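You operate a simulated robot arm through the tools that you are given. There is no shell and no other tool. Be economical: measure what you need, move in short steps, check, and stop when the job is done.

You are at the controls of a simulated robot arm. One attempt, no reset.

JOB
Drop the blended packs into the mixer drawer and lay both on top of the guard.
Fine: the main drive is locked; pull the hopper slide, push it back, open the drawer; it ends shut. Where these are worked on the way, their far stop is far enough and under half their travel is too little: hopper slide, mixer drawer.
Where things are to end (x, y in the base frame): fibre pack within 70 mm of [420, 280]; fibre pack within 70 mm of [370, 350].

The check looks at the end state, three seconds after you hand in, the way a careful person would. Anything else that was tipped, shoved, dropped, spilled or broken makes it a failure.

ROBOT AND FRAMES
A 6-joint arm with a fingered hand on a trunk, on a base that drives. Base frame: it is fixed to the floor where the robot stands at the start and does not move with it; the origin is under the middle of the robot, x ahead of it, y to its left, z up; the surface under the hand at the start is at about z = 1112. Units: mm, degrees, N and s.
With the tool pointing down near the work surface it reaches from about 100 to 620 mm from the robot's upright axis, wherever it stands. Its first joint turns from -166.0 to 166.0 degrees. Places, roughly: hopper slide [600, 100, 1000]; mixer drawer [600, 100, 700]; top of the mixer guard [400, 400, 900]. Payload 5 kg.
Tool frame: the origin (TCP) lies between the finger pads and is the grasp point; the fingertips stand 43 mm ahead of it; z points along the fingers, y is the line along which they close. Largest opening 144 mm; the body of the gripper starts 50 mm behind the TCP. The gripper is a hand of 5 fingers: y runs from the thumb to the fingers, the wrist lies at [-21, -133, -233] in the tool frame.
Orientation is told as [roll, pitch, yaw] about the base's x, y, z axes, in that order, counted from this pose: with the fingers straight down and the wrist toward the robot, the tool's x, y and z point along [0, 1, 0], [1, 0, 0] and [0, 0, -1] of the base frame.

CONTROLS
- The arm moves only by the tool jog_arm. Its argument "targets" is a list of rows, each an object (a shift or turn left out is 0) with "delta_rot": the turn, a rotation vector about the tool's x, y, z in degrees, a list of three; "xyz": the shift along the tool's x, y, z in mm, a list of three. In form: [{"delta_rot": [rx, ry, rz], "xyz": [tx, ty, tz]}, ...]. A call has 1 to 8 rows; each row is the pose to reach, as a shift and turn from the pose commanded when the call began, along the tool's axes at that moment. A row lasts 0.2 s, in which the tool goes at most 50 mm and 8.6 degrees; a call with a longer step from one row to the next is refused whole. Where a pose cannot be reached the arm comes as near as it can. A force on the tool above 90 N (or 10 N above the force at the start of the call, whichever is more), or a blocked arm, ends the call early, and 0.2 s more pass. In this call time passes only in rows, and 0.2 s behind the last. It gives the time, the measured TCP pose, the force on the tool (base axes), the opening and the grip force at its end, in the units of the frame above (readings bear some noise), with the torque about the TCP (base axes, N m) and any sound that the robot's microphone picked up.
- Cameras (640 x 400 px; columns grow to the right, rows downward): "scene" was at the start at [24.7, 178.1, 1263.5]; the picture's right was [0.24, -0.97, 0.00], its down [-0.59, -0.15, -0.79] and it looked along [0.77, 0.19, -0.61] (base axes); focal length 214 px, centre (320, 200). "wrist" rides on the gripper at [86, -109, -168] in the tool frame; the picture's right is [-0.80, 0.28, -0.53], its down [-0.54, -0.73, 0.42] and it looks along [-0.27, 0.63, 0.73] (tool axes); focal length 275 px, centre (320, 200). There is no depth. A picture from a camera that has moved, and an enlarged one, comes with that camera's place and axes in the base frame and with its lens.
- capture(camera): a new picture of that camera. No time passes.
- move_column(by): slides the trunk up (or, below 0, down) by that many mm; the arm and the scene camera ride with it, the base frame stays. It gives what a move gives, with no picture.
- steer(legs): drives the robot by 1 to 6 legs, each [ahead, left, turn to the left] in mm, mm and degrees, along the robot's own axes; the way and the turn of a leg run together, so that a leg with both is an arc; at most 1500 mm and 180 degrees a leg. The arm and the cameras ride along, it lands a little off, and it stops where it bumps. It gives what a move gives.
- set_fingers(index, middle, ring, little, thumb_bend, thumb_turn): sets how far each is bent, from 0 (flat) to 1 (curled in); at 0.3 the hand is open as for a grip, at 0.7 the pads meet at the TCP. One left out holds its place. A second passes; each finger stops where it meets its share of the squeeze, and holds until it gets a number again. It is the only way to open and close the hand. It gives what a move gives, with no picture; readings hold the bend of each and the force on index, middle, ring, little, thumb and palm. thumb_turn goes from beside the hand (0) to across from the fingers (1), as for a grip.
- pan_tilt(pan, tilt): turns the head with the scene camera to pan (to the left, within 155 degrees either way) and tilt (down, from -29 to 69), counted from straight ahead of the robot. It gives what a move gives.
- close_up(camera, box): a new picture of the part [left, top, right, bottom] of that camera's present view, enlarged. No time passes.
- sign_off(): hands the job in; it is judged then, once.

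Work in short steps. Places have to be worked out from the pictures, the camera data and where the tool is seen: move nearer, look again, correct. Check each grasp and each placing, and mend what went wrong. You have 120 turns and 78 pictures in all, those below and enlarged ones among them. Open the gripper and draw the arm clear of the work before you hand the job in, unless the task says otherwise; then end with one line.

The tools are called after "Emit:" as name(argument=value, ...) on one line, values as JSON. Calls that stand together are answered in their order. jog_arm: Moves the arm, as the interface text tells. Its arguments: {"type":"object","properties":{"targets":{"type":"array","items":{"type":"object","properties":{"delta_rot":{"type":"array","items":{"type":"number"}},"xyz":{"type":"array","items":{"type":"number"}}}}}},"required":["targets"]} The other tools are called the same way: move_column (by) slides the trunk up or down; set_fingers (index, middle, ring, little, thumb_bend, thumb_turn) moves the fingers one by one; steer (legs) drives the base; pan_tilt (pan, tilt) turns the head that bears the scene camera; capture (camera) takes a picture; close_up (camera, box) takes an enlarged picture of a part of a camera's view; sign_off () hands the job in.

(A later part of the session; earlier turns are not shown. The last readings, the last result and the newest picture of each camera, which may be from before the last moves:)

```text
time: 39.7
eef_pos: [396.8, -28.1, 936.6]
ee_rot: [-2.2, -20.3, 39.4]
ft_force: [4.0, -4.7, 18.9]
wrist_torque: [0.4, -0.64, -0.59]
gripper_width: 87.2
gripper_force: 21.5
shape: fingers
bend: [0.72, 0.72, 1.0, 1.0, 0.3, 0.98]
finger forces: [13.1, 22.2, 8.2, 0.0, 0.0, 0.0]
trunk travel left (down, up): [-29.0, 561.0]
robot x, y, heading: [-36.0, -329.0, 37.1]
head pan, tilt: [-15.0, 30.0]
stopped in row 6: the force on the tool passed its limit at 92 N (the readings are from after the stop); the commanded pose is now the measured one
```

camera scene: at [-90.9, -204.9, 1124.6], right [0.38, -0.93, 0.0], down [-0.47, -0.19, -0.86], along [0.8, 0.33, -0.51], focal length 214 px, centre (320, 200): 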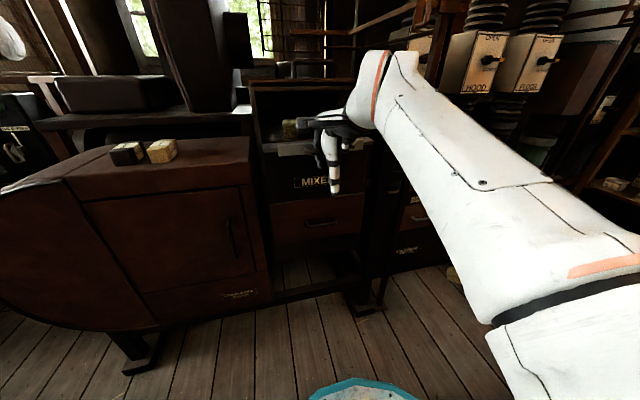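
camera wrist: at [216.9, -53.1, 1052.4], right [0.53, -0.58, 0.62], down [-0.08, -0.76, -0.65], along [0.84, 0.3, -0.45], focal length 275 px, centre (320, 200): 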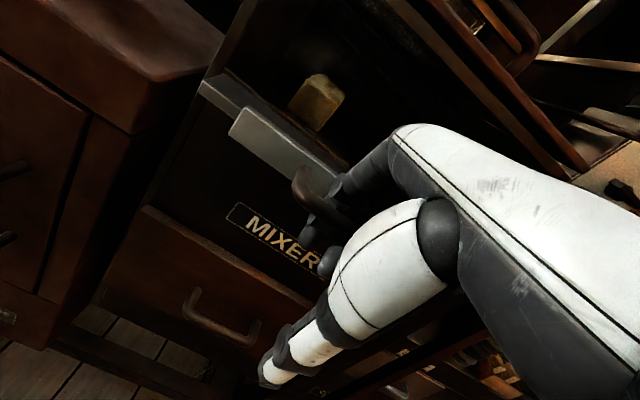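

It's firmly blocked. I'll unhook and lift away for an unobstructed look at the slide.

Emit:
jog_arm(targets=[{"xyz": [0, 9, 4]}])

Emit:
set_fingers(index=0.63, middle=0.63)

Emit:
jog_arm(targets=[{"xyz": [0, 8, -18]}, {"xyz": [0, 14, -37]}, {"xyz": [0, 21, -55]}, {"xyz": [0, 10, -80]}, {"xyz": [0, -30, -100]}, {"xyz": [0, -60, -110]}])

Emit:
close_up(camera="scene", box=[230, 60, 410, 250])

Emit:
close_up(camera="wrist", box=[100, 130, 400, 400])

```text
time: 40.1
eef_pos: [398.0, -26.1, 939.6]
ee_rot: [-2.2, -20.4, 39.2]
ft_force: [6.5, -8.7, -3.9]
wrist_torque: [0.23, 0.09, -0.67]
gripper_width: 84.3
gripper_force: 19.3
shape: fingers
bend: [0.72, 0.72, 1.0, 1.0, 0.3, 0.98]
finger forces: [13.7, 24.4, 0.1, 0.0, 0.0, 0.0]
trunk travel left (down, up): [-29.0, 561.0]
robot x, y, heading: [-42.0, -328.6, 37.3]
head pan, tilt: [-15.0, 30.0]
```

```text
time: 41.1
eef_pos: [397.9, -24.7, 941.4]
ee_rot: [-2.3, -20.5, 39.5]
ft_force: [3.3, -5.3, -1.0]
wrist_torque: [0.17, -0.02, -0.52]
gripper_width: 98.8
gripper_force: 11.6
shape: fingers
bend: [0.58, 0.67, 1.0, 1.0, 0.3, 0.98]
finger forces: [11.4, 11.7, 0.0, 0.0, 0.0, 0.0]
trunk travel left (down, up): [-29.0, 561.0]
robot x, y, heading: [-38.2, -333.0, 36.9]
head pan, tilt: [-15.0, 30.0]
```

```text
time: 42.7
eef_pos: [359.4, -58.9, 980.1]
ee_rot: [-0.6, -14.8, 39.7]
ft_force: [-0.3, -0.6, 0.9]
wrist_torque: [0.0, -0.01, 0.04]
gripper_width: 90.5
gripper_force: 0.1
shape: fingers
bend: [0.63, 0.63, 1.0, 1.0, 0.3, 0.98]
finger forces: [0.1, 0.1, 0.0, 0.0, 0.1, 0.0]
trunk travel left (down, up): [-29.0, 561.0]
robot x, y, heading: [-40.6, -328.6, 37.4]
head pan, tilt: [-15.0, 30.0]
stopped in row 6: the arm was blocked; the commanded pose is now the measured one
```

```text
2.11 times, centred on (320, 155) of scene
camera zoom: at [-91.0, -205.1, 1124.9], right [0.38, -0.93, 0.0], down [-0.47, -0.19, -0.86], along [0.8, 0.33, -0.51], focal length 452 px, centre (320, 295)
```

zoom: 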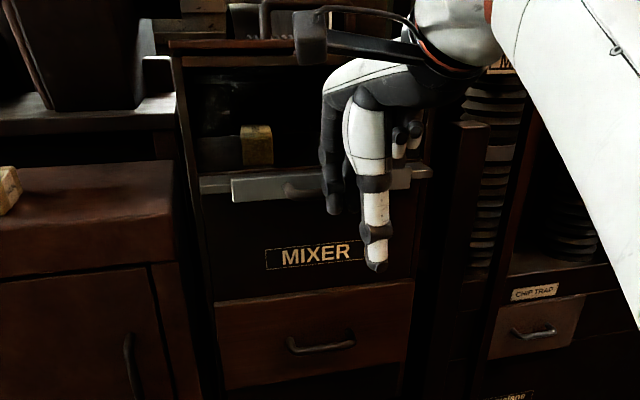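

```text
1.48 times, centred on (250, 265) of wrist
camera zoom: at [188.6, -86.0, 1112.5], right [0.61, -0.52, 0.6], down [-0.11, -0.8, -0.59], along [0.79, 0.29, -0.55], focal length 408 px, centre (424, 104)
```

zoom: 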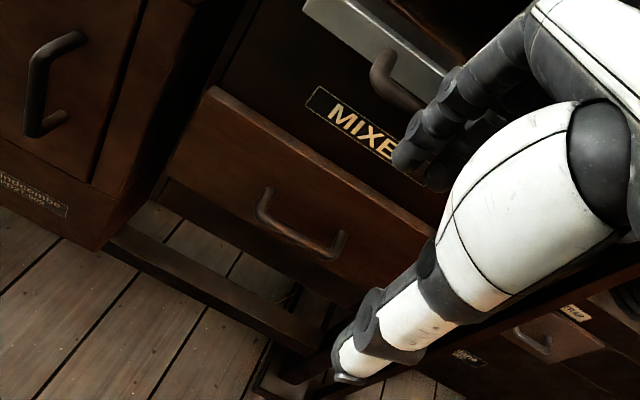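

The arm was blocked in free space, so it may be hitting something itself or a joint limit. I'll look toward the elbow on the right.

Emit:
pan_tilt(pan=-60, tilt=45)

Emit:
capture(camera="scene")

```text
time: 43.8
eef_pos: [358.0, -59.1, 980.2]
ee_rot: [-0.5, -14.8, 39.6]
ft_force: [-0.4, 0.2, 0.0]
wrist_torque: [-0.01, 0.0, 0.0]
gripper_width: 90.3
gripper_force: 0.1
shape: fingers
bend: [0.63, 0.63, 1.0, 1.0, 0.3, 0.98]
finger forces: [0.0, 0.0, 0.0, 0.1, 0.0, 0.0]
trunk travel left (down, up): [-29.0, 561.0]
robot x, y, heading: [-40.1, -331.2, 37.4]
head pan, tilt: [-60.0, 45.0]
```

```text
43 pictures are left
camera scene: at [-99.2, -270.5, 1102.9], right [-0.39, -0.92, 0.0], down [-0.66, 0.27, -0.7], along [0.65, -0.28, -0.71], focal length 214 px, centre (320, 200)
```

scene: 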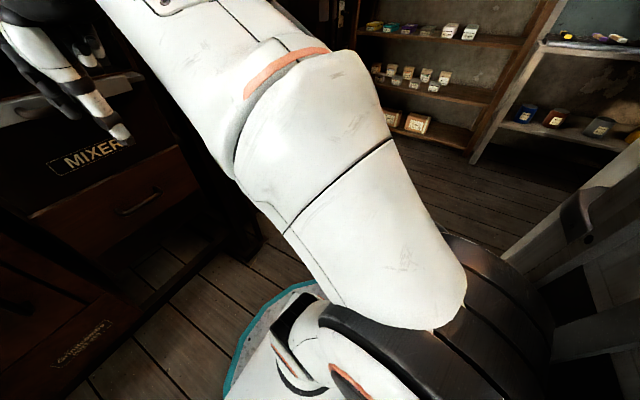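

The elbow is near some grey structure on the right. I'll look further round.

Emit:
pan_tilt(pan=-100, tilt=50)

Emit:
capture(camera="scene")

```text
time: 44.9
eef_pos: [359.0, -59.0, 979.4]
ee_rot: [-0.5, -14.7, 39.6]
ft_force: [0.1, -0.6, -0.4]
wrist_torque: [0.0, -0.05, 0.03]
gripper_width: 90.7
gripper_force: 0.1
shape: fingers
bend: [0.63, 0.63, 1.0, 1.0, 0.3, 0.98]
finger forces: [0.0, 0.0, 0.0, 0.0, 0.1, 0.0]
trunk travel left (down, up): [-29.0, 561.0]
robot x, y, heading: [-37.7, -330.6, 37.4]
head pan, tilt: [-100.0, 50.0]
```

```text
42 pictures are left
camera scene: at [-139.3, -307.3, 1096.3], right [-0.89, -0.46, 0.01], down [-0.35, 0.68, -0.64], along [0.29, -0.57, -0.77], focal length 214 px, centre (320, 200)
```

scene: 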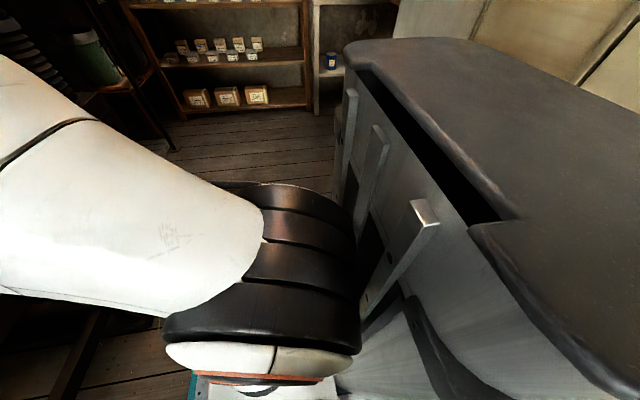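

That grey tower is the robot's own trunk. I think the arm is folding badly because I work too high relative to the shoulder, and every earlier reach failure happened with the TCP high. I'll raise the trunk and lower the hand instead.

Emit:
move_column(by=250)

Emit:
jog_arm(targets=[{"xyz": [0, -10, 45]}, {"xyz": [0, -20, 90]}, {"xyz": [0, -32, 135]}, {"xyz": [0, -44, 180]}, {"xyz": [0, -56, 220]}])

Emit:
pan_tilt(pan=-15, tilt=45)

Emit:
capture(camera="scene")

```text
time: 47.5
eef_pos: [351.7, -61.5, 1236.4]
ee_rot: [-0.7, -15.4, 39.6]
ft_force: [-0.5, -0.6, 0.2]
wrist_torque: [0.0, -0.01, 0.03]
gripper_width: 90.9
gripper_force: 0.0
shape: fingers
bend: [0.63, 0.63, 1.0, 1.0, 0.3, 0.98]
finger forces: [0.0, 0.0, 0.1, 0.0, 0.0, 0.1]
trunk travel left (down, up): [-279.0, 311.0]
robot x, y, heading: [-40.2, -325.7, 37.1]
head pan, tilt: [-100.0, 50.0]
```

```text
time: 48.6
eef_pos: [373.9, -51.6, 971.4]
ee_rot: [1.6, -7.0, 39.2]
ft_force: [0.1, -0.4, 2.0]
wrist_torque: [-0.01, -0.01, -0.01]
gripper_width: 90.7
gripper_force: 0.0
shape: fingers
bend: [0.63, 0.63, 1.0, 1.0, 0.3, 0.98]
finger forces: [0.0, 0.0, 0.0, 0.0, 0.1, 0.0]
trunk travel left (down, up): [-279.0, 311.0]
robot x, y, heading: [-37.1, -329.7, 37.2]
head pan, tilt: [-100.0, 50.0]
stopped in row 5: the arm was blocked; the commanded pose is now the measured one
```

```text
time: 50.2
eef_pos: [375.2, -51.9, 969.2]
ee_rot: [1.6, -7.0, 39.3]
ft_force: [1.1, 0.4, -0.6]
wrist_torque: [0.0, 0.01, -0.05]
gripper_width: 90.6
gripper_force: 0.1
shape: fingers
bend: [0.63, 0.63, 1.0, 1.0, 0.3, 0.98]
finger forces: [0.0, 0.0, 0.0, 0.1, 0.0, 0.0]
trunk travel left (down, up): [-279.0, 311.0]
robot x, y, heading: [-39.8, -328.8, 37.2]
head pan, tilt: [-15.0, 45.0]
```

```text
41 pictures are left
camera scene: at [-105.1, -210.3, 1352.5], right [0.38, -0.93, 0.0], down [-0.65, -0.27, -0.71], along [0.65, 0.27, -0.71], focal length 214 px, centre (320, 200)
```

scene: 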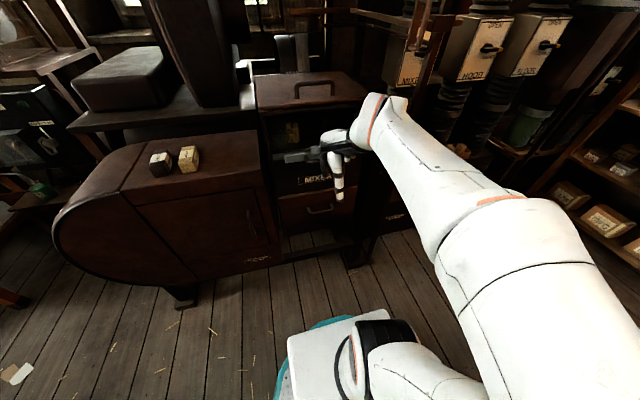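

The limit appears to be how the wrist relates to the forearm, which comes in from the right, and the hand keeps drifting to a larger yaw. Standing further left, in front of the guard, should fix it. I'll drive 298 mm left and turn right by 35°.

Emit:
steer(legs=[[-5, 298, 0], [0, 0, -35]])

Emit:
jog_arm(targets=[{"delta_rot": [0, 0, -8]}, {"delta_rot": [0, 0, -16]}, {"delta_rot": [0, 0, -24]}, {"delta_rot": [0, 0, -32]}])

Emit:
pan_tilt(pan=20, tilt=45)

Emit:
capture(camera="scene")

```text
time: 53.9
eef_pos: [277.1, -105.4, 971.9]
ee_rot: [1.5, -7.1, 4.3]
ft_force: [0.9, 0.6, 0.1]
wrist_torque: [-0.02, -0.01, 0.0]
gripper_width: 90.6
gripper_force: 0.1
shape: fingers
bend: [0.63, 0.63, 1.0, 1.0, 0.3, 0.98]
finger forces: [0.0, 0.0, 0.0, 0.0, 0.0, 0.0]
trunk travel left (down, up): [-279.0, 311.0]
robot x, y, heading: [-217.9, -97.9, 2.2]
head pan, tilt: [-15.0, 45.0]
```

```text
time: 54.9
eef_pos: [276.9, -105.9, 971.2]
ee_rot: [-2.5, -6.9, 36.5]
ft_force: [-1.0, -0.1, 0.2]
wrist_torque: [0.01, -0.03, 0.0]
gripper_width: 90.4
gripper_force: 0.2
shape: fingers
bend: [0.63, 0.63, 1.0, 1.0, 0.3, 0.98]
finger forces: [0.0, 0.0, 0.0, 0.0, 0.1, 0.1]
trunk travel left (down, up): [-279.0, 311.0]
robot x, y, heading: [-225.1, -91.9, 2.1]
head pan, tilt: [-15.0, 45.0]
```

```text
time: 55.9
eef_pos: [276.7, -105.5, 971.8]
ee_rot: [-2.5, -6.8, 36.4]
ft_force: [-0.7, -0.5, 0.4]
wrist_torque: [0.0, 0.02, -0.01]
gripper_width: 90.7
gripper_force: 0.0
shape: fingers
bend: [0.63, 0.63, 1.0, 1.0, 0.3, 0.98]
finger forces: [0.0, 0.0, 0.0, 0.0, 0.0, 0.0]
trunk travel left (down, up): [-279.0, 311.0]
robot x, y, heading: [-228.6, -95.8, 2.2]
head pan, tilt: [20.0, 45.0]
```

```text
40 pictures are left
camera scene: at [-213.1, 89.5, 1352.5], right [0.38, -0.93, 0.0], down [-0.66, -0.27, -0.71], along [0.66, 0.27, -0.71], focal length 214 px, centre (320, 200)
```

scene: 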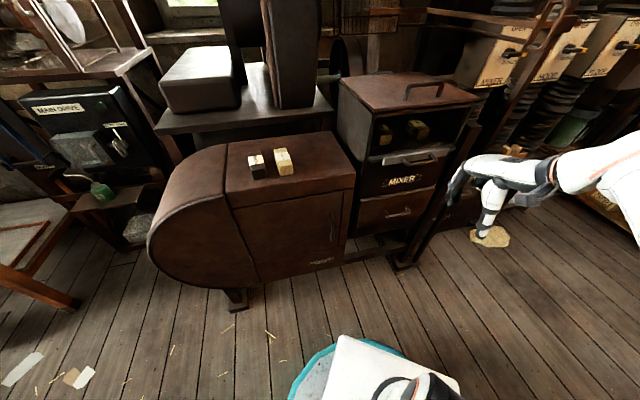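

The yaw change worked and the view of the mixer is clear. I'll zoom in on the slide.

Emit:
close_up(camera="scene", box=[330, 65, 480, 245])

```text
2.22 times, centred on (405, 155) of scene
camera zoom: at [-213.1, 89.5, 1352.5], right [0.38, -0.93, 0.0], down [-0.66, -0.27, -0.71], along [0.66, 0.27, -0.71], focal length 477 px, centre (131, 300)
```

zoom: 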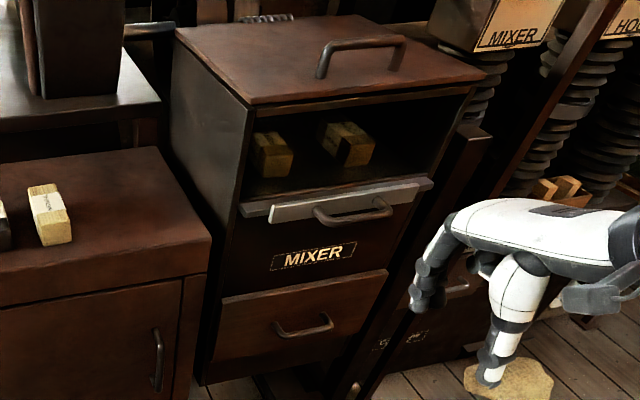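

The slide appears to be back in, with the plate front at s≈378. I'll set the tilt to about 22° here, which also tests reach near the far end of the pull, and shape the hook.

Emit:
jog_arm(targets=[{"delta_rot": [-7, 0, 0]}, {"delta_rot": [-14, 0, 0]}])

Emit:
jog_arm(targets=[{"xyz": [0, 25, -32]}, {"xyz": [0, 50, -64]}, {"xyz": [0, 90, -46]}, {"xyz": [0, 133, -28]}])

```text
time: 56.5
eef_pos: [278.3, -104.7, 971.9]
ee_rot: [-2.7, -20.9, 37.1]
ft_force: [-0.3, 0.2, 0.0]
wrist_torque: [-0.01, 0.0, -0.03]
gripper_width: 90.7
gripper_force: 0.1
shape: fingers
bend: [0.63, 0.63, 1.0, 1.0, 0.3, 0.98]
finger forces: [0.0, 0.0, 0.0, 0.0, 0.0, 0.0]
trunk travel left (down, up): [-279.0, 311.0]
robot x, y, heading: [-226.1, -97.3, 2.2]
head pan, tilt: [20.0, 45.0]
```

```text
time: 57.5
eef_pos: [367.8, -35.7, 1045.0]
ee_rot: [-2.6, -20.8, 37.1]
ft_force: [-0.2, 0.4, 0.9]
wrist_torque: [0.1, -0.04, -0.03]
gripper_width: 90.3
gripper_force: 0.0
shape: fingers
bend: [0.63, 0.63, 1.0, 1.0, 0.3, 0.98]
finger forces: [0.0, 0.0, 0.0, 0.1, 0.0, 0.1]
trunk travel left (down, up): [-279.0, 311.0]
robot x, y, heading: [-225.4, -94.0, 2.2]
head pan, tilt: [20.0, 45.0]
```

The reach is now fine. I'll move above the bar gap, lining up as in the successful insertion.

Emit:
jog_arm(targets=[{"xyz": [-9, 30, 11]}, {"xyz": [-9, 59, 22]}, {"xyz": [-9, 48, 50]}])

Emit:
close_up(camera="scene", box=[350, 90, 470, 210])

Emit:
close_up(camera="wrist", box=[180, 120, 400, 270])

```text
time: 58.3
eef_pos: [424.6, -7.5, 1014.7]
ee_rot: [-2.6, -20.8, 37.2]
ft_force: [-0.2, 0.0, 0.5]
wrist_torque: [-0.03, 0.0, -0.01]
gripper_width: 90.5
gripper_force: 0.0
shape: fingers
bend: [0.63, 0.63, 1.0, 1.0, 0.3, 0.98]
finger forces: [0.0, 0.0, 0.0, 0.0, 0.0, 0.1]
trunk travel left (down, up): [-279.0, 311.0]
robot x, y, heading: [-223.4, -96.8, 2.3]
head pan, tilt: [20.0, 45.0]
```

```text
3.33 times, centred on (410, 150) of scene
camera zoom: at [-213.0, 89.6, 1352.5], right [0.38, -0.93, 0.0], down [-0.65, -0.27, -0.71], along [0.65, 0.27, -0.71], focal length 715 px, centre (20, 367)
```

zoom: 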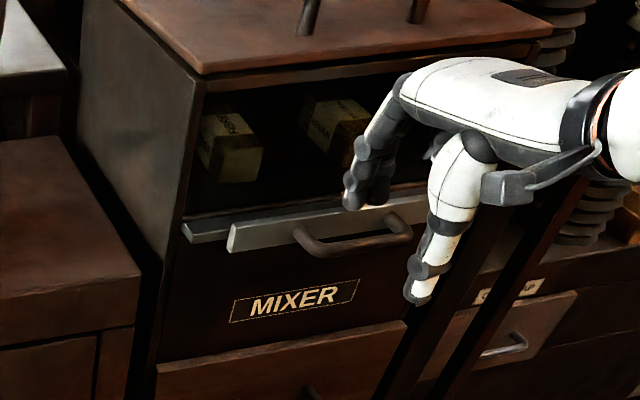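

```text
2.67 times, centred on (290, 195) of wrist
camera zoom: at [239.2, -29.3, 1128.3], right [0.52, -0.58, 0.63], down [-0.09, -0.77, -0.63], along [0.85, 0.27, -0.45], focal length 734 px, centre (400, 213)
```

zoom: 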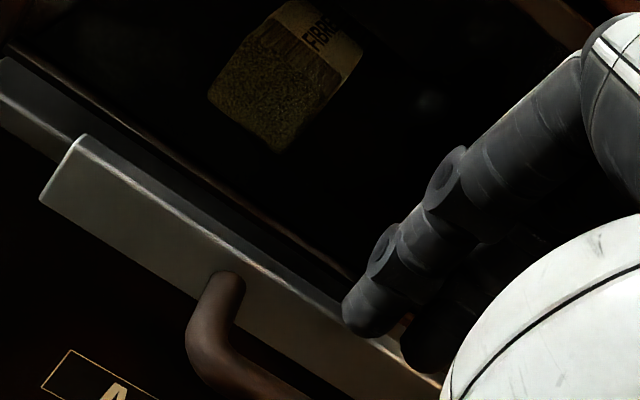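

From this side I place the index tip at about s=354, z=997, with the bar near s=345 and the plate at about 375. I'll nudge forward 6 mm and descend.

Emit:
jog_arm(targets=[{"xyz": [0, 5.6, 2]}, {"xyz": [0, -2.2, 22.7]}, {"xyz": [0, -9.3, 41.4]}])

Emit:
close_up(camera="scene", box=[350, 90, 470, 210])

```text
time: 59.1
eef_pos: [427.6, -4.9, 979.3]
ee_rot: [-2.9, -21.3, 37.2]
ft_force: [-6.9, -2.5, 25.4]
wrist_torque: [0.38, -1.16, -0.04]
gripper_width: 90.5
gripper_force: 12.8
shape: fingers
bend: [0.63, 0.63, 1.0, 1.0, 0.3, 0.98]
finger forces: [0.0, 25.6, 0.1, 0.1, 0.1, 0.0]
trunk travel left (down, up): [-279.0, 311.0]
robot x, y, heading: [-222.2, -96.5, 2.0]
head pan, tilt: [20.0, 45.0]
```

```text
3.33 times, centred on (410, 150) of scene
camera zoom: at [-215.4, 89.0, 1353.2], right [0.38, -0.93, 0.0], down [-0.65, -0.27, -0.71], along [0.66, 0.27, -0.71], focal length 715 px, centre (20, 367)
```

zoom: 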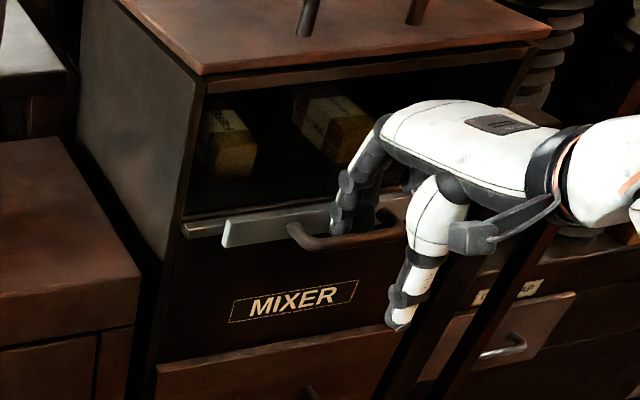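

The index is in the gap, but the middle finger catches on the plate edge. I'll lift a bit, curl the middle slightly more, and come down 3 mm back.

Emit:
jog_arm(targets=[{"xyz": [0, 5, -16]}])

Emit:
set_fingers(index=0.64, middle=0.66)

Emit:
jog_arm(targets=[{"xyz": [0, -6, 6]}, {"xyz": [0, -9, 17]}, {"xyz": [0, -11, 27]}])

Emit:
close_up(camera="scene", box=[350, 90, 470, 210])

```text
time: 59.5
eef_pos: [427.7, -5.8, 987.8]
ee_rot: [-2.6, -20.7, 37.0]
ft_force: [0.1, 0.1, -0.2]
wrist_torque: [-0.02, -0.02, -0.01]
gripper_width: 90.4
gripper_force: 0.0
shape: fingers
bend: [0.63, 0.63, 1.0, 1.0, 0.3, 0.98]
finger forces: [0.1, 0.0, 0.0, 0.0, 0.0, 0.0]
trunk travel left (down, up): [-279.0, 311.0]
robot x, y, heading: [-224.4, -97.8, 2.2]
head pan, tilt: [20.0, 45.0]
```

```text
time: 60.5
eef_pos: [427.9, -5.1, 989.1]
ee_rot: [-2.6, -20.8, 37.0]
ft_force: [0.7, 0.0, -0.9]
wrist_torque: [0.0, -0.01, -0.01]
gripper_width: 89.0
gripper_force: 0.0
shape: fingers
bend: [0.64, 0.66, 1.0, 1.0, 0.3, 0.98]
finger forces: [0.0, 0.1, 0.1, 0.0, 0.0, 0.0]
trunk travel left (down, up): [-279.0, 311.0]
robot x, y, heading: [-220.0, -98.8, 1.9]
head pan, tilt: [20.0, 45.0]
```

```text
time: 61.3
eef_pos: [427.5, -6.4, 976.8]
ee_rot: [-3.3, -22.0, 37.3]
ft_force: [-15.8, -4.7, 59.1]
wrist_torque: [1.0, -2.9, -0.18]
gripper_width: 89.8
gripper_force: 41.8
shape: fingers
bend: [0.63, 0.63, 1.0, 1.0, 0.3, 0.98]
finger forces: [0.8, 83.3, 0.1, 0.0, 0.1, 0.0]
trunk travel left (down, up): [-279.0, 311.0]
robot x, y, heading: [-225.4, -96.9, 2.3]
head pan, tilt: [20.0, 45.0]
```

```text
3.33 times, centred on (410, 150) of scene
camera zoom: at [-218.9, 88.4, 1353.8], right [0.38, -0.93, 0.0], down [-0.65, -0.27, -0.71], along [0.66, 0.27, -0.7], focal length 715 px, centre (20, 367)
```

zoom: 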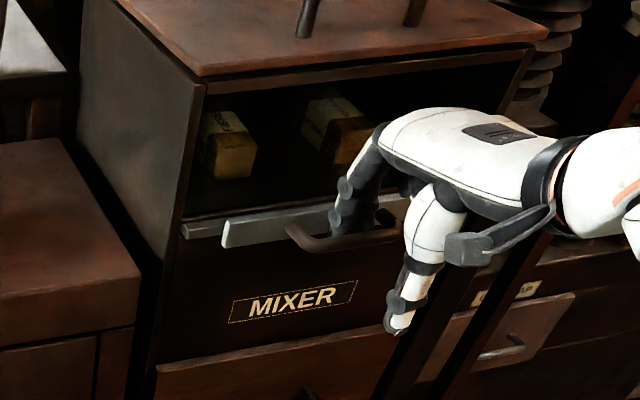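

The middle finger keeps landing on the plate, while the index is free in the gap. I'll curl the middle away and hook with the index alone.

Emit:
jog_arm(targets=[{"xyz": [0, 6, -14]}, {"xyz": [0, 11, -27]}])

Emit:
set_fingers(index=0.64, middle=1.0)

Emit:
jog_arm(targets=[{"xyz": [-8, -6, 10]}, {"xyz": [-8, -9, 20]}, {"xyz": [-8, -12, 32]}])

Emit:
close_up(camera="scene", box=[350, 90, 470, 210])

```text
time: 61.9
eef_pos: [427.8, -4.6, 984.8]
ee_rot: [-2.5, -20.5, 37.1]
ft_force: [0.0, 0.6, 0.3]
wrist_torque: [0.0, -0.01, 0.01]
gripper_width: 88.9
gripper_force: 0.4
shape: fingers
bend: [0.64, 0.65, 1.0, 1.0, 0.3, 0.98]
finger forces: [0.0, 0.5, 0.0, 0.1, 0.1, 0.0]
trunk travel left (down, up): [-279.0, 311.0]
robot x, y, heading: [-222.8, -91.8, 2.3]
head pan, tilt: [20.0, 45.0]
```

```text
time: 62.9
eef_pos: [429.0, -5.2, 989.6]
ee_rot: [-2.5, -20.8, 37.1]
ft_force: [-0.7, 0.8, -0.5]
wrist_torque: [0.03, -0.01, 0.0]
gripper_width: 88.8
gripper_force: 0.1
shape: fingers
bend: [0.64, 0.75, 1.0, 1.0, 0.3, 0.98]
finger forces: [0.1, 0.0, 0.1, 0.0, 0.0, 0.0]
trunk travel left (down, up): [-279.0, 311.0]
robot x, y, heading: [-223.7, -96.3, 2.3]
head pan, tilt: [20.0, 45.0]
```

```text
time: 63.7
eef_pos: [434.6, -12.2, 974.0]
ee_rot: [-3.4, -22.0, 37.3]
ft_force: [0.3, 2.4, 67.0]
wrist_torque: [-0.21, -1.32, 0.05]
gripper_width: 89.0
gripper_force: 33.4
shape: fingers
bend: [0.64, 0.78, 1.0, 1.0, 0.3, 0.98]
finger forces: [0.0, 65.9, 0.0, 0.0, 0.1, 0.1]
trunk travel left (down, up): [-279.0, 311.0]
robot x, y, heading: [-221.2, -94.9, 2.3]
head pan, tilt: [20.0, 45.0]
```

```text
3.33 times, centred on (410, 150) of scene
camera zoom: at [-217.6, 89.2, 1353.9], right [0.38, -0.93, 0.0], down [-0.65, -0.27, -0.71], along [0.66, 0.27, -0.7], focal length 715 px, centre (20, 367)
```

zoom: 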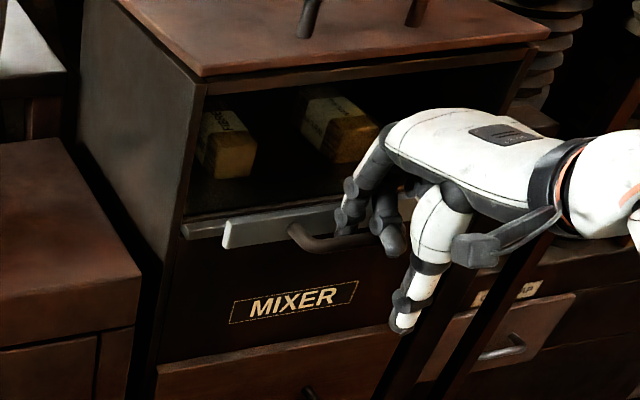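

The middle finger got stopped by the bar while curling. I'll lift well clear, curl it fully, then come down again.

Emit:
jog_arm(targets=[{"xyz": [0, 10, -22]}, {"xyz": [0, 18, -45]}, {"xyz": [0, 25, -66]}])

Emit:
set_fingers(index=0.63, middle=1.0)

Emit:
jog_arm(targets=[{"xyz": [0, -8, 20]}, {"xyz": [0, -16, 40]}, {"xyz": [0, -22, 57]}])

Emit:
close_up(camera="scene", box=[350, 90, 470, 210])

```text
time: 64.5
eef_pos: [433.8, -10.6, 1025.4]
ee_rot: [-2.6, -20.7, 37.1]
ft_force: [0.5, -1.2, -0.5]
wrist_torque: [-0.02, 0.0, -0.02]
gripper_width: 89.0
gripper_force: 0.1
shape: fingers
bend: [0.64, 0.75, 1.0, 1.0, 0.3, 0.98]
finger forces: [0.1, 0.0, 0.0, 0.0, 0.1, 0.1]
trunk travel left (down, up): [-279.0, 311.0]
robot x, y, heading: [-225.2, -95.8, 2.2]
head pan, tilt: [20.0, 45.0]
```

```text
time: 65.5
eef_pos: [432.7, -10.2, 1026.7]
ee_rot: [-2.6, -20.7, 37.1]
ft_force: [-0.7, 0.7, -0.2]
wrist_torque: [-0.03, -0.01, 0.01]
gripper_width: 90.1
gripper_force: 0.0
shape: fingers
bend: [0.63, 1.0, 1.0, 1.0, 0.3, 0.98]
finger forces: [0.0, 0.1, 0.1, 0.0, 0.1, 0.0]
trunk travel left (down, up): [-279.0, 311.0]
robot x, y, heading: [-221.7, -94.4, 2.1]
head pan, tilt: [20.0, 45.0]
```

```text
time: 66.3
eef_pos: [433.8, -13.5, 965.7]
ee_rot: [-2.6, -20.9, 37.1]
ft_force: [0.5, 0.4, 0.6]
wrist_torque: [-0.02, 0.02, -0.01]
gripper_width: 90.4
gripper_force: 0.0
shape: fingers
bend: [0.63, 1.0, 1.0, 1.0, 0.3, 0.98]
finger forces: [0.0, 0.0, 0.0, 0.0, 0.0, 0.1]
trunk travel left (down, up): [-279.0, 311.0]
robot x, y, heading: [-223.6, -93.0, 2.2]
head pan, tilt: [20.0, 45.0]
```

```text
3.33 times, centred on (410, 150) of scene
camera zoom: at [-213.0, 89.5, 1352.5], right [0.38, -0.93, 0.0], down [-0.65, -0.27, -0.71], along [0.65, 0.27, -0.71], focal length 715 px, centre (20, 367)
```

zoom: 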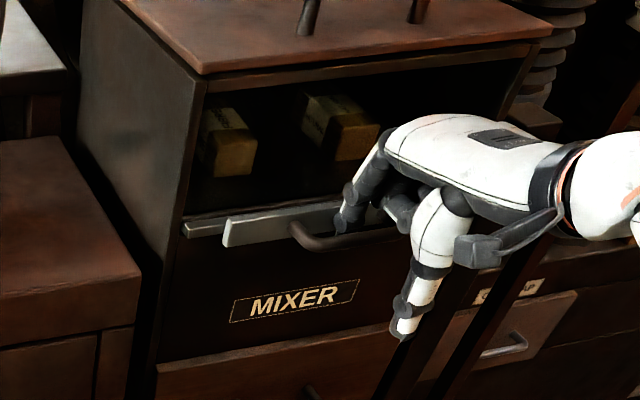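

The index is down behind the bar with no contact force. I'll go slightly deeper, bend it a little, and pull.

Emit:
jog_arm(targets=[{"xyz": [0, -3, 9]}])

Emit:
set_fingers(index=0.7)

Emit:
jog_arm(targets=[{"xyz": [0, -9.3, -3.6]}, {"xyz": [0, -18.7, -7.1]}, {"xyz": [0, -28, -10.7]}, {"xyz": [0, -37.4, -14.3]}, {"xyz": [0, -46.7, -17.8]}, {"xyz": [0, -56, -21.4]}, {"xyz": [0, -65.4, -25]}, {"xyz": [0, -74.7, -28.6]}])

Emit:
close_up(camera="scene", box=[350, 90, 470, 210])

```text
time: 66.7
eef_pos: [434.7, -12.3, 956.6]
ee_rot: [-2.6, -20.8, 37.0]
ft_force: [-0.3, 0.0, -0.3]
wrist_torque: [0.0, 0.04, -0.02]
gripper_width: 90.4
gripper_force: 0.1
shape: fingers
bend: [0.63, 1.0, 1.0, 1.0, 0.3, 0.98]
finger forces: [0.0, 0.0, 0.0, 0.0, 0.1, 0.0]
trunk travel left (down, up): [-279.0, 311.0]
robot x, y, heading: [-223.3, -97.3, 2.1]
head pan, tilt: [20.0, 45.0]
```

```text
time: 67.7
eef_pos: [435.1, -12.7, 956.2]
ee_rot: [-2.6, -20.8, 37.2]
ft_force: [0.0, -0.6, -0.1]
wrist_torque: [-0.02, 0.0, -0.01]
gripper_width: 78.6
gripper_force: 0.1
shape: fingers
bend: [0.7, 1.0, 1.0, 1.0, 0.3, 0.98]
finger forces: [0.0, 0.1, 0.0, 0.0, 0.0, 0.0]
trunk travel left (down, up): [-279.0, 311.0]
robot x, y, heading: [-221.5, -94.4, 2.1]
head pan, tilt: [20.0, 45.0]
```

```text
time: 69.5
eef_pos: [369.9, -57.8, 956.0]
ee_rot: [-2.6, -20.8, 37.1]
ft_force: [0.7, -0.7, 0.3]
wrist_torque: [0.02, 0.01, 0.05]
gripper_width: 78.9
gripper_force: 0.2
shape: fingers
bend: [0.7, 1.0, 1.0, 1.0, 0.3, 0.98]
finger forces: [0.2, 0.0, 0.1, 0.0, 0.1, 0.0]
trunk travel left (down, up): [-279.0, 311.0]
robot x, y, heading: [-223.1, -99.3, 2.2]
head pan, tilt: [20.0, 45.0]
```

```text
3.33 times, centred on (410, 150) of scene
camera zoom: at [-212.9, 89.6, 1352.5], right [0.38, -0.93, 0.0], down [-0.65, -0.27, -0.71], along [0.65, 0.27, -0.71], focal length 715 px, centre (20, 367)
```

zoom: 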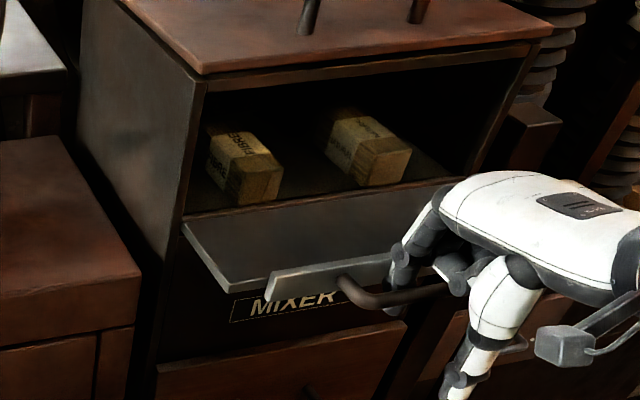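

The slide runs freely and is about 70 mm out, with the packs riding up to the front lip. I'll keep pulling.

Emit:
jog_arm(targets=[{"xyz": [0, -9.3, -3.6]}, {"xyz": [0, -18.7, -7.1]}, {"xyz": [0, -28, -10.7]}, {"xyz": [0, -37.4, -14.3]}, {"xyz": [0, -46.7, -17.8]}, {"xyz": [0, -56, -21.4]}, {"xyz": [0, -65.4, -25]}, {"xyz": [0, -74.7, -28.6]}])

Emit:
close_up(camera="scene", box=[340, 90, 480, 230])

```text
time: 71.3
eef_pos: [305.3, -106.9, 956.0]
ee_rot: [-2.6, -20.8, 37.1]
ft_force: [0.6, 0.0, 0.4]
wrist_torque: [0.02, 0.03, 0.03]
gripper_width: 78.9
gripper_force: 0.1
shape: fingers
bend: [0.7, 1.0, 1.0, 1.0, 0.3, 0.98]
finger forces: [0.3, 0.1, 0.0, 0.1, 0.0, 0.1]
trunk travel left (down, up): [-279.0, 311.0]
robot x, y, heading: [-222.1, -94.6, 2.3]
head pan, tilt: [20.0, 45.0]
```

```text
2.86 times, centred on (410, 160) of scene
camera zoom: at [-213.0, 89.6, 1352.5], right [0.38, -0.93, 0.0], down [-0.65, -0.27, -0.71], along [0.65, 0.27, -0.71], focal length 613 px, centre (63, 314)
```

zoom: 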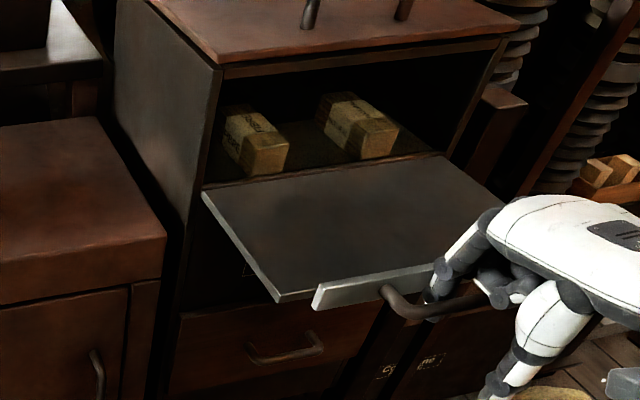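

The packs are held by the lip and the slide is about 150 mm out. I'll continue.

Emit:
jog_arm(targets=[{"xyz": [0, -9.3, -3.6]}, {"xyz": [0, -18.7, -7.1]}, {"xyz": [0, -28, -10.7]}, {"xyz": [0, -37.4, -14.3]}, {"xyz": [0, -46.7, -17.8]}, {"xyz": [0, -56, -21.4]}])

Emit:
close_up(camera="scene", box=[340, 90, 480, 230])

```text
time: 72.7
eef_pos: [256.0, -141.6, 955.7]
ee_rot: [-2.7, -20.8, 37.2]
ft_force: [0.0, -0.2, 0.4]
wrist_torque: [-0.01, 0.02, 0.03]
gripper_width: 78.7
gripper_force: 0.3
shape: fingers
bend: [0.7, 1.0, 1.0, 1.0, 0.3, 0.98]
finger forces: [0.4, 0.1, 0.0, 0.0, 0.0, 0.0]
trunk travel left (down, up): [-279.0, 311.0]
robot x, y, heading: [-222.2, -99.3, 2.1]
head pan, tilt: [20.0, 45.0]
```

```text
2.86 times, centred on (410, 160) of scene
camera zoom: at [-213.0, 89.6, 1352.5], right [0.38, -0.93, 0.0], down [-0.65, -0.27, -0.71], along [0.65, 0.27, -0.71], focal length 613 px, centre (63, 314)
```

zoom: 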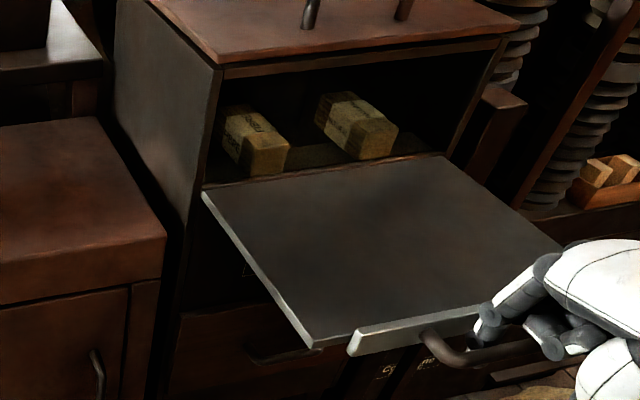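

The slide is about 210 mm out and still running freely. The packs haven't dropped yet, so I'll continue.

Emit:
jog_arm(targets=[{"xyz": [0, -9.3, -3.6]}, {"xyz": [0, -18.7, -7.1]}, {"xyz": [0, -28, -10.7]}, {"xyz": [0, -37.4, -14.3]}, {"xyz": [0, -46.7, -17.8]}, {"xyz": [0, -56, -21.4]}])

Emit:
close_up(camera="scene", box=[340, 90, 480, 230])

```text
time: 74.1
eef_pos: [210.1, -176.2, 956.2]
ee_rot: [-2.7, -20.7, 37.1]
ft_force: [22.1, 11.1, -6.5]
wrist_torque: [-0.14, 0.07, -0.41]
gripper_width: 99.5
gripper_force: 11.7
shape: fingers
bend: [0.58, 1.0, 1.0, 1.0, 0.3, 0.98]
finger forces: [22.8, 0.0, 0.0, 0.0, 0.1, 0.1]
trunk travel left (down, up): [-279.0, 311.0]
robot x, y, heading: [-225.8, -98.7, 2.2]
head pan, tilt: [20.0, 45.0]
```

```text
2.86 times, centred on (410, 160) of scene
camera zoom: at [-210.5, 90.6, 1352.2], right [0.38, -0.93, 0.0], down [-0.66, -0.27, -0.71], along [0.65, 0.27, -0.71], focal length 613 px, centre (63, 314)
```

zoom: 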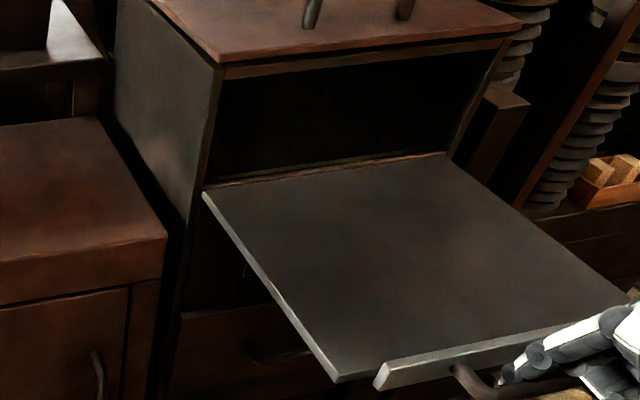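

Both packs have dropped, and the slide is at its stop with about 23 N of resistance. Now I'll push it back with the index bearing on the plate.

Emit:
jog_arm(targets=[{"xyz": [0, 14, 5.3]}, {"xyz": [0, 28, 10.7]}, {"xyz": [0, 42, 16]}, {"xyz": [0, 56, 21.4]}, {"xyz": [0, 70, 26.8]}, {"xyz": [0, 84, 32]}, {"xyz": [0, 98, 37.5]}, {"xyz": [0, 112, 42.8]}])

Emit:
jog_arm(targets=[{"xyz": [0, 14, 5.3]}, {"xyz": [0, 28, 10.7]}, {"xyz": [0, 42, 16]}, {"xyz": [0, 56, 21.4]}, {"xyz": [0, 70, 26.8]}, {"xyz": [0, 84, 32]}, {"xyz": [0, 98, 37.5]}])

Emit:
close_up(camera="scene", box=[340, 90, 480, 230])

```text
time: 75.9
eef_pos: [304.9, -107.6, 957.5]
ee_rot: [-2.6, -20.8, 37.0]
ft_force: [-1.3, 0.8, -0.2]
wrist_torque: [0.01, 0.02, -0.01]
gripper_width: 77.8
gripper_force: 0.1
shape: fingers
bend: [0.7, 1.0, 1.0, 1.0, 0.3, 0.98]
finger forces: [0.0, 0.0, 0.0, 0.0, 0.1, 0.0]
trunk travel left (down, up): [-279.0, 311.0]
robot x, y, heading: [-226.3, -93.2, 2.4]
head pan, tilt: [20.0, 45.0]
```

```text
time: 77.5
eef_pos: [390.2, -44.1, 957.0]
ee_rot: [-2.6, -20.8, 37.1]
ft_force: [0.2, -0.8, -0.2]
wrist_torque: [-0.01, -0.01, 0.01]
gripper_width: 78.2
gripper_force: 0.0
shape: fingers
bend: [0.7, 1.0, 1.0, 1.0, 0.3, 0.98]
finger forces: [0.1, 0.0, 0.0, 0.0, 0.0, 0.1]
trunk travel left (down, up): [-279.0, 311.0]
robot x, y, heading: [-219.4, -95.3, 2.3]
head pan, tilt: [20.0, 45.0]
```

```text
2.86 times, centred on (410, 160) of scene
camera zoom: at [-213.1, 89.5, 1352.5], right [0.38, -0.93, 0.0], down [-0.65, -0.27, -0.71], along [0.65, 0.27, -0.71], focal length 613 px, centre (63, 314)
```

zoom: 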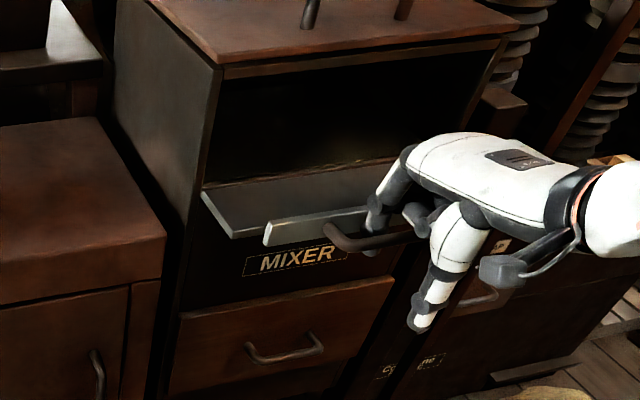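

About 40–50 mm remain. I'll push gently until it closes.

Emit:
jog_arm(targets=[{"xyz": [0, 9.3, 3.6]}, {"xyz": [0, 18.7, 7.1]}, {"xyz": [0, 28, 10.7]}, {"xyz": [0, 37.4, 14.3]}, {"xyz": [0, 46.7, 17.8]}, {"xyz": [0, 52, 20]}, {"xyz": [0, 57, 22]}, {"xyz": [0, 61, 23]}])

Emit:
close_up(camera="scene", box=[340, 90, 480, 230])

```text
time: 79.3
eef_pos: [441.9, -7.1, 956.3]
ee_rot: [-2.6, -20.9, 37.1]
ft_force: [-0.8, -0.3, -0.2]
wrist_torque: [0.02, -0.03, -0.01]
gripper_width: 78.1
gripper_force: 0.1
shape: fingers
bend: [0.7, 1.0, 1.0, 1.0, 0.3, 0.98]
finger forces: [0.0, 0.0, 0.1, 0.1, 0.1, 0.1]
trunk travel left (down, up): [-279.0, 311.0]
robot x, y, heading: [-219.7, -95.1, 2.1]
head pan, tilt: [20.0, 45.0]
```

```text
2.86 times, centred on (410, 160) of scene
camera zoom: at [-213.1, 89.5, 1352.5], right [0.38, -0.93, 0.0], down [-0.65, -0.27, -0.71], along [0.65, 0.27, -0.71], focal length 613 px, centre (63, 314)
```

zoom: 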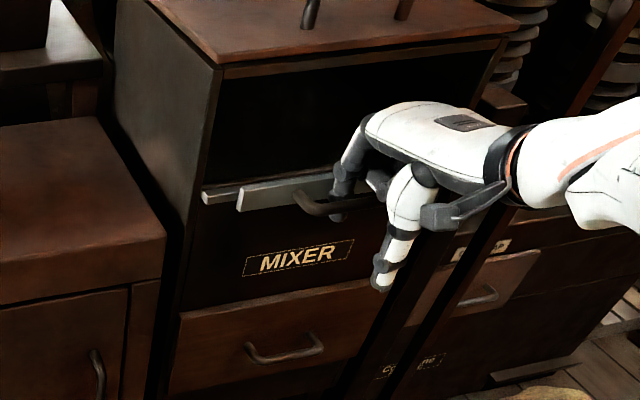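

It's nearly closed with no resistance yet. I'll push on until contact with the stop.

Emit:
jog_arm(targets=[{"xyz": [0, 4.7, 1.8]}, {"xyz": [0, 9.3, 3.6]}, {"xyz": [0, 14, 5.3]}, {"xyz": [0, 18.7, 7]}])

Emit:
close_up(camera="scene", box=[340, 90, 480, 230])

```text
time: 80.3
eef_pos: [455.6, 4.0, 959.2]
ee_rot: [-2.8, -21.0, 37.1]
ft_force: [-26.2, -10.3, 10.5]
wrist_torque: [0.38, -0.4, 0.44]
gripper_width: 60.2
gripper_force: 15.3
shape: fingers
bend: [0.71, 1.0, 1.0, 1.0, 0.3, 0.98]
finger forces: [29.5, 0.1, 0.0, 0.0, 0.0, 0.0]
trunk travel left (down, up): [-279.0, 311.0]
robot x, y, heading: [-220.4, -95.1, 1.8]
head pan, tilt: [20.0, 45.0]
```

```text
2.86 times, centred on (410, 160) of scene
camera zoom: at [-216.4, 88.2, 1352.8], right [0.38, -0.93, 0.0], down [-0.65, -0.27, -0.71], along [0.66, 0.27, -0.71], focal length 613 px, centre (63, 314)
```

zoom: 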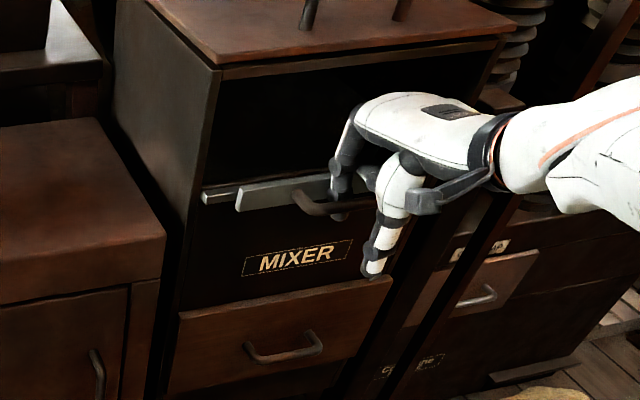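

The slide is shut, with 29 N at the stop. I'll back the finger to mid-gap, straighten it as at insertion, lift out and retreat.

Emit:
jog_arm(targets=[{"xyz": [0, -12, -4.6]}, {"xyz": [0, -24, -9.2]}])

Emit:
set_fingers(index=0.63)

Emit:
jog_arm(targets=[{"xyz": [0, 8, -20]}, {"xyz": [0, 16, -40]}, {"xyz": [0, 25, -65]}, {"xyz": [0, -10, -80]}, {"xyz": [0, -55, -95]}])

Emit:
close_up(camera="scene", box=[340, 90, 480, 250])

```text
time: 80.9
eef_pos: [439.4, -9.1, 956.3]
ee_rot: [-2.7, -20.7, 37.1]
ft_force: [1.1, 1.5, -0.5]
wrist_torque: [0.03, 0.0, -0.01]
gripper_width: 79.3
gripper_force: 0.5
shape: fingers
bend: [0.69, 1.0, 1.0, 1.0, 0.3, 0.98]
finger forces: [1.2, 0.1, 0.1, 0.0, 0.0, 0.0]
trunk travel left (down, up): [-279.0, 311.0]
robot x, y, heading: [-223.5, -95.2, 2.3]
head pan, tilt: [20.0, 45.0]
```

```text
time: 81.9
eef_pos: [437.7, -9.8, 955.8]
ee_rot: [-2.5, -20.8, 37.1]
ft_force: [0.3, 0.3, -0.2]
wrist_torque: [0.0, 0.0, 0.02]
gripper_width: 90.4
gripper_force: 0.2
shape: fingers
bend: [0.63, 1.0, 1.0, 1.0, 0.3, 0.98]
finger forces: [0.0, 0.0, 0.0, 0.0, 0.0, 0.1]
trunk travel left (down, up): [-279.0, 311.0]
robot x, y, heading: [-221.0, -96.5, 2.5]
head pan, tilt: [20.0, 45.0]
```

```text
time: 83.1
eef_pos: [367.2, -57.3, 1025.3]
ee_rot: [-2.6, -20.8, 37.1]
ft_force: [0.1, 1.5, -0.6]
wrist_torque: [-0.01, 0.02, 0.0]
gripper_width: 90.7
gripper_force: 0.1
shape: fingers
bend: [0.63, 1.0, 1.0, 1.0, 0.3, 0.98]
finger forces: [0.1, 0.0, 0.0, 0.1, 0.0, 0.0]
trunk travel left (down, up): [-279.0, 311.0]
robot x, y, heading: [-225.7, -94.5, 2.1]
head pan, tilt: [20.0, 45.0]
```

```text
2.50 times, centred on (410, 170) of scene
camera zoom: at [-212.8, 89.8, 1352.5], right [0.38, -0.93, 0.0], down [-0.66, -0.27, -0.71], along [0.65, 0.27, -0.71], focal length 536 px, centre (95, 275)
```

zoom: 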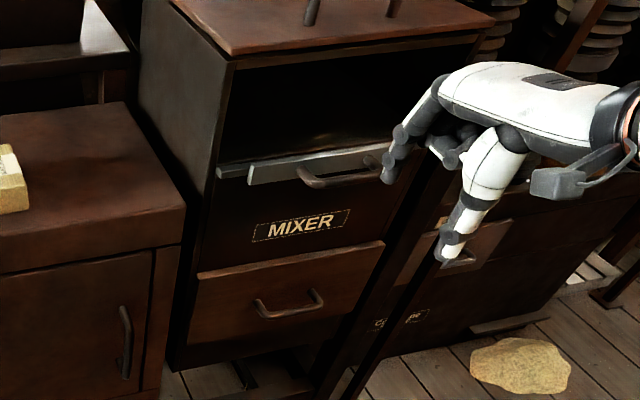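

The slide is shut. For the drawer handle at z≈707, I'll lower the trunk 250 mm to keep the same arm posture.

Emit:
move_column(by=-250)

Emit:
close_up(camera="scene", box=[330, 40, 490, 200])

Emit:
close_up(camera="wrist", box=[100, 100, 400, 300])

```text
time: 85.7
eef_pos: [369.1, -57.2, 776.4]
ee_rot: [-2.6, -20.8, 37.1]
ft_force: [-0.4, 0.1, 0.0]
wrist_torque: [0.02, 0.03, -0.02]
gripper_width: 90.6
gripper_force: 0.0
shape: fingers
bend: [0.63, 1.0, 1.0, 1.0, 0.3, 0.98]
finger forces: [0.0, 0.0, 0.0, 0.1, 0.0, 0.1]
trunk travel left (down, up): [-29.0, 561.0]
robot x, y, heading: [-221.9, -98.4, 2.2]
head pan, tilt: [20.0, 45.0]
```

```text
2.50 times, centred on (410, 120) of scene
camera zoom: at [-213.1, 89.5, 1102.5], right [0.38, -0.93, 0.0], down [-0.65, -0.27, -0.71], along [0.65, 0.27, -0.71], focal length 536 px, centre (95, 400)
```

zoom: 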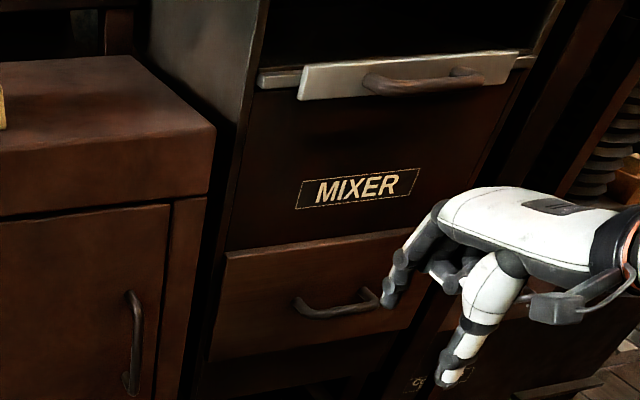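

```text
2.00 times, centred on (250, 200) of wrist
camera zoom: at [183.1, -78.3, 889.0], right [0.52, -0.58, 0.63], down [-0.09, -0.77, -0.63], along [0.85, 0.27, -0.45], focal length 551 px, centre (460, 200)
```

zoom: 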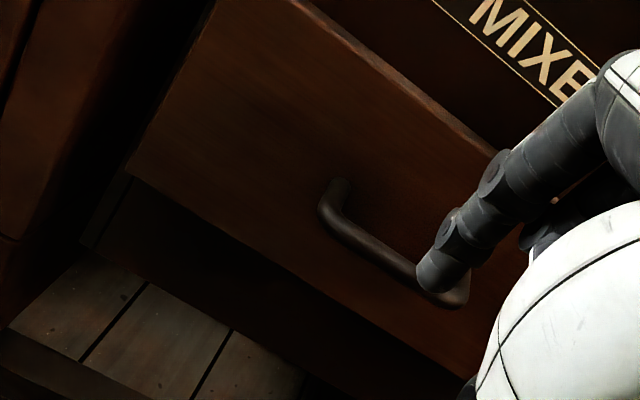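

The drawer bar is roughly at s≈352, w≈-255, z≈694. I'll approach above it and check again from both cameras.

Emit:
jog_arm(targets=[{"xyz": [-3, 33, 12.5]}, {"xyz": [-3, 65, 25]}, {"xyz": [-3, 68, 31]}])

Emit:
close_up(camera="scene", box=[360, 80, 460, 180])

Emit:
close_up(camera="wrist", box=[180, 120, 400, 270])

```text
time: 86.5
eef_pos: [429.2, -15.5, 770.1]
ee_rot: [-2.5, -20.8, 37.2]
ft_force: [0.2, 0.2, -0.6]
wrist_torque: [0.01, -0.02, 0.01]
gripper_width: 90.6
gripper_force: 0.1
shape: fingers
bend: [0.63, 1.0, 1.0, 1.0, 0.3, 0.98]
finger forces: [0.0, 0.0, 0.1, 0.1, 0.0, 0.0]
trunk travel left (down, up): [-29.0, 561.0]
robot x, y, heading: [-223.5, -96.7, 2.2]
head pan, tilt: [20.0, 45.0]
```

```text
4.00 times, centred on (410, 130) of scene
camera zoom: at [-213.1, 89.5, 1102.5], right [0.38, -0.93, 0.0], down [-0.65, -0.27, -0.71], along [0.65, 0.27, -0.71], focal length 858 px, centre (-40, 480)
```

zoom: 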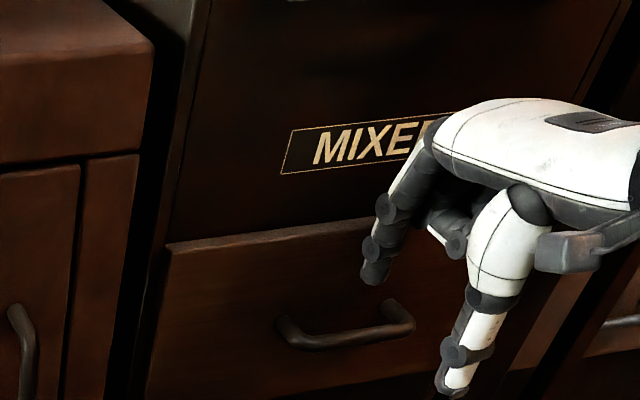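

```text
2.67 times, centred on (290, 195) of wrist
camera zoom: at [245.2, -37.6, 883.9], right [0.52, -0.58, 0.63], down [-0.09, -0.77, -0.63], along [0.85, 0.27, -0.45], focal length 734 px, centre (400, 213)
```

zoom: 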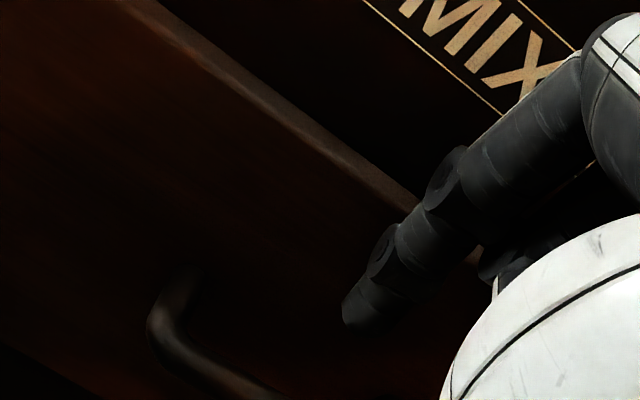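

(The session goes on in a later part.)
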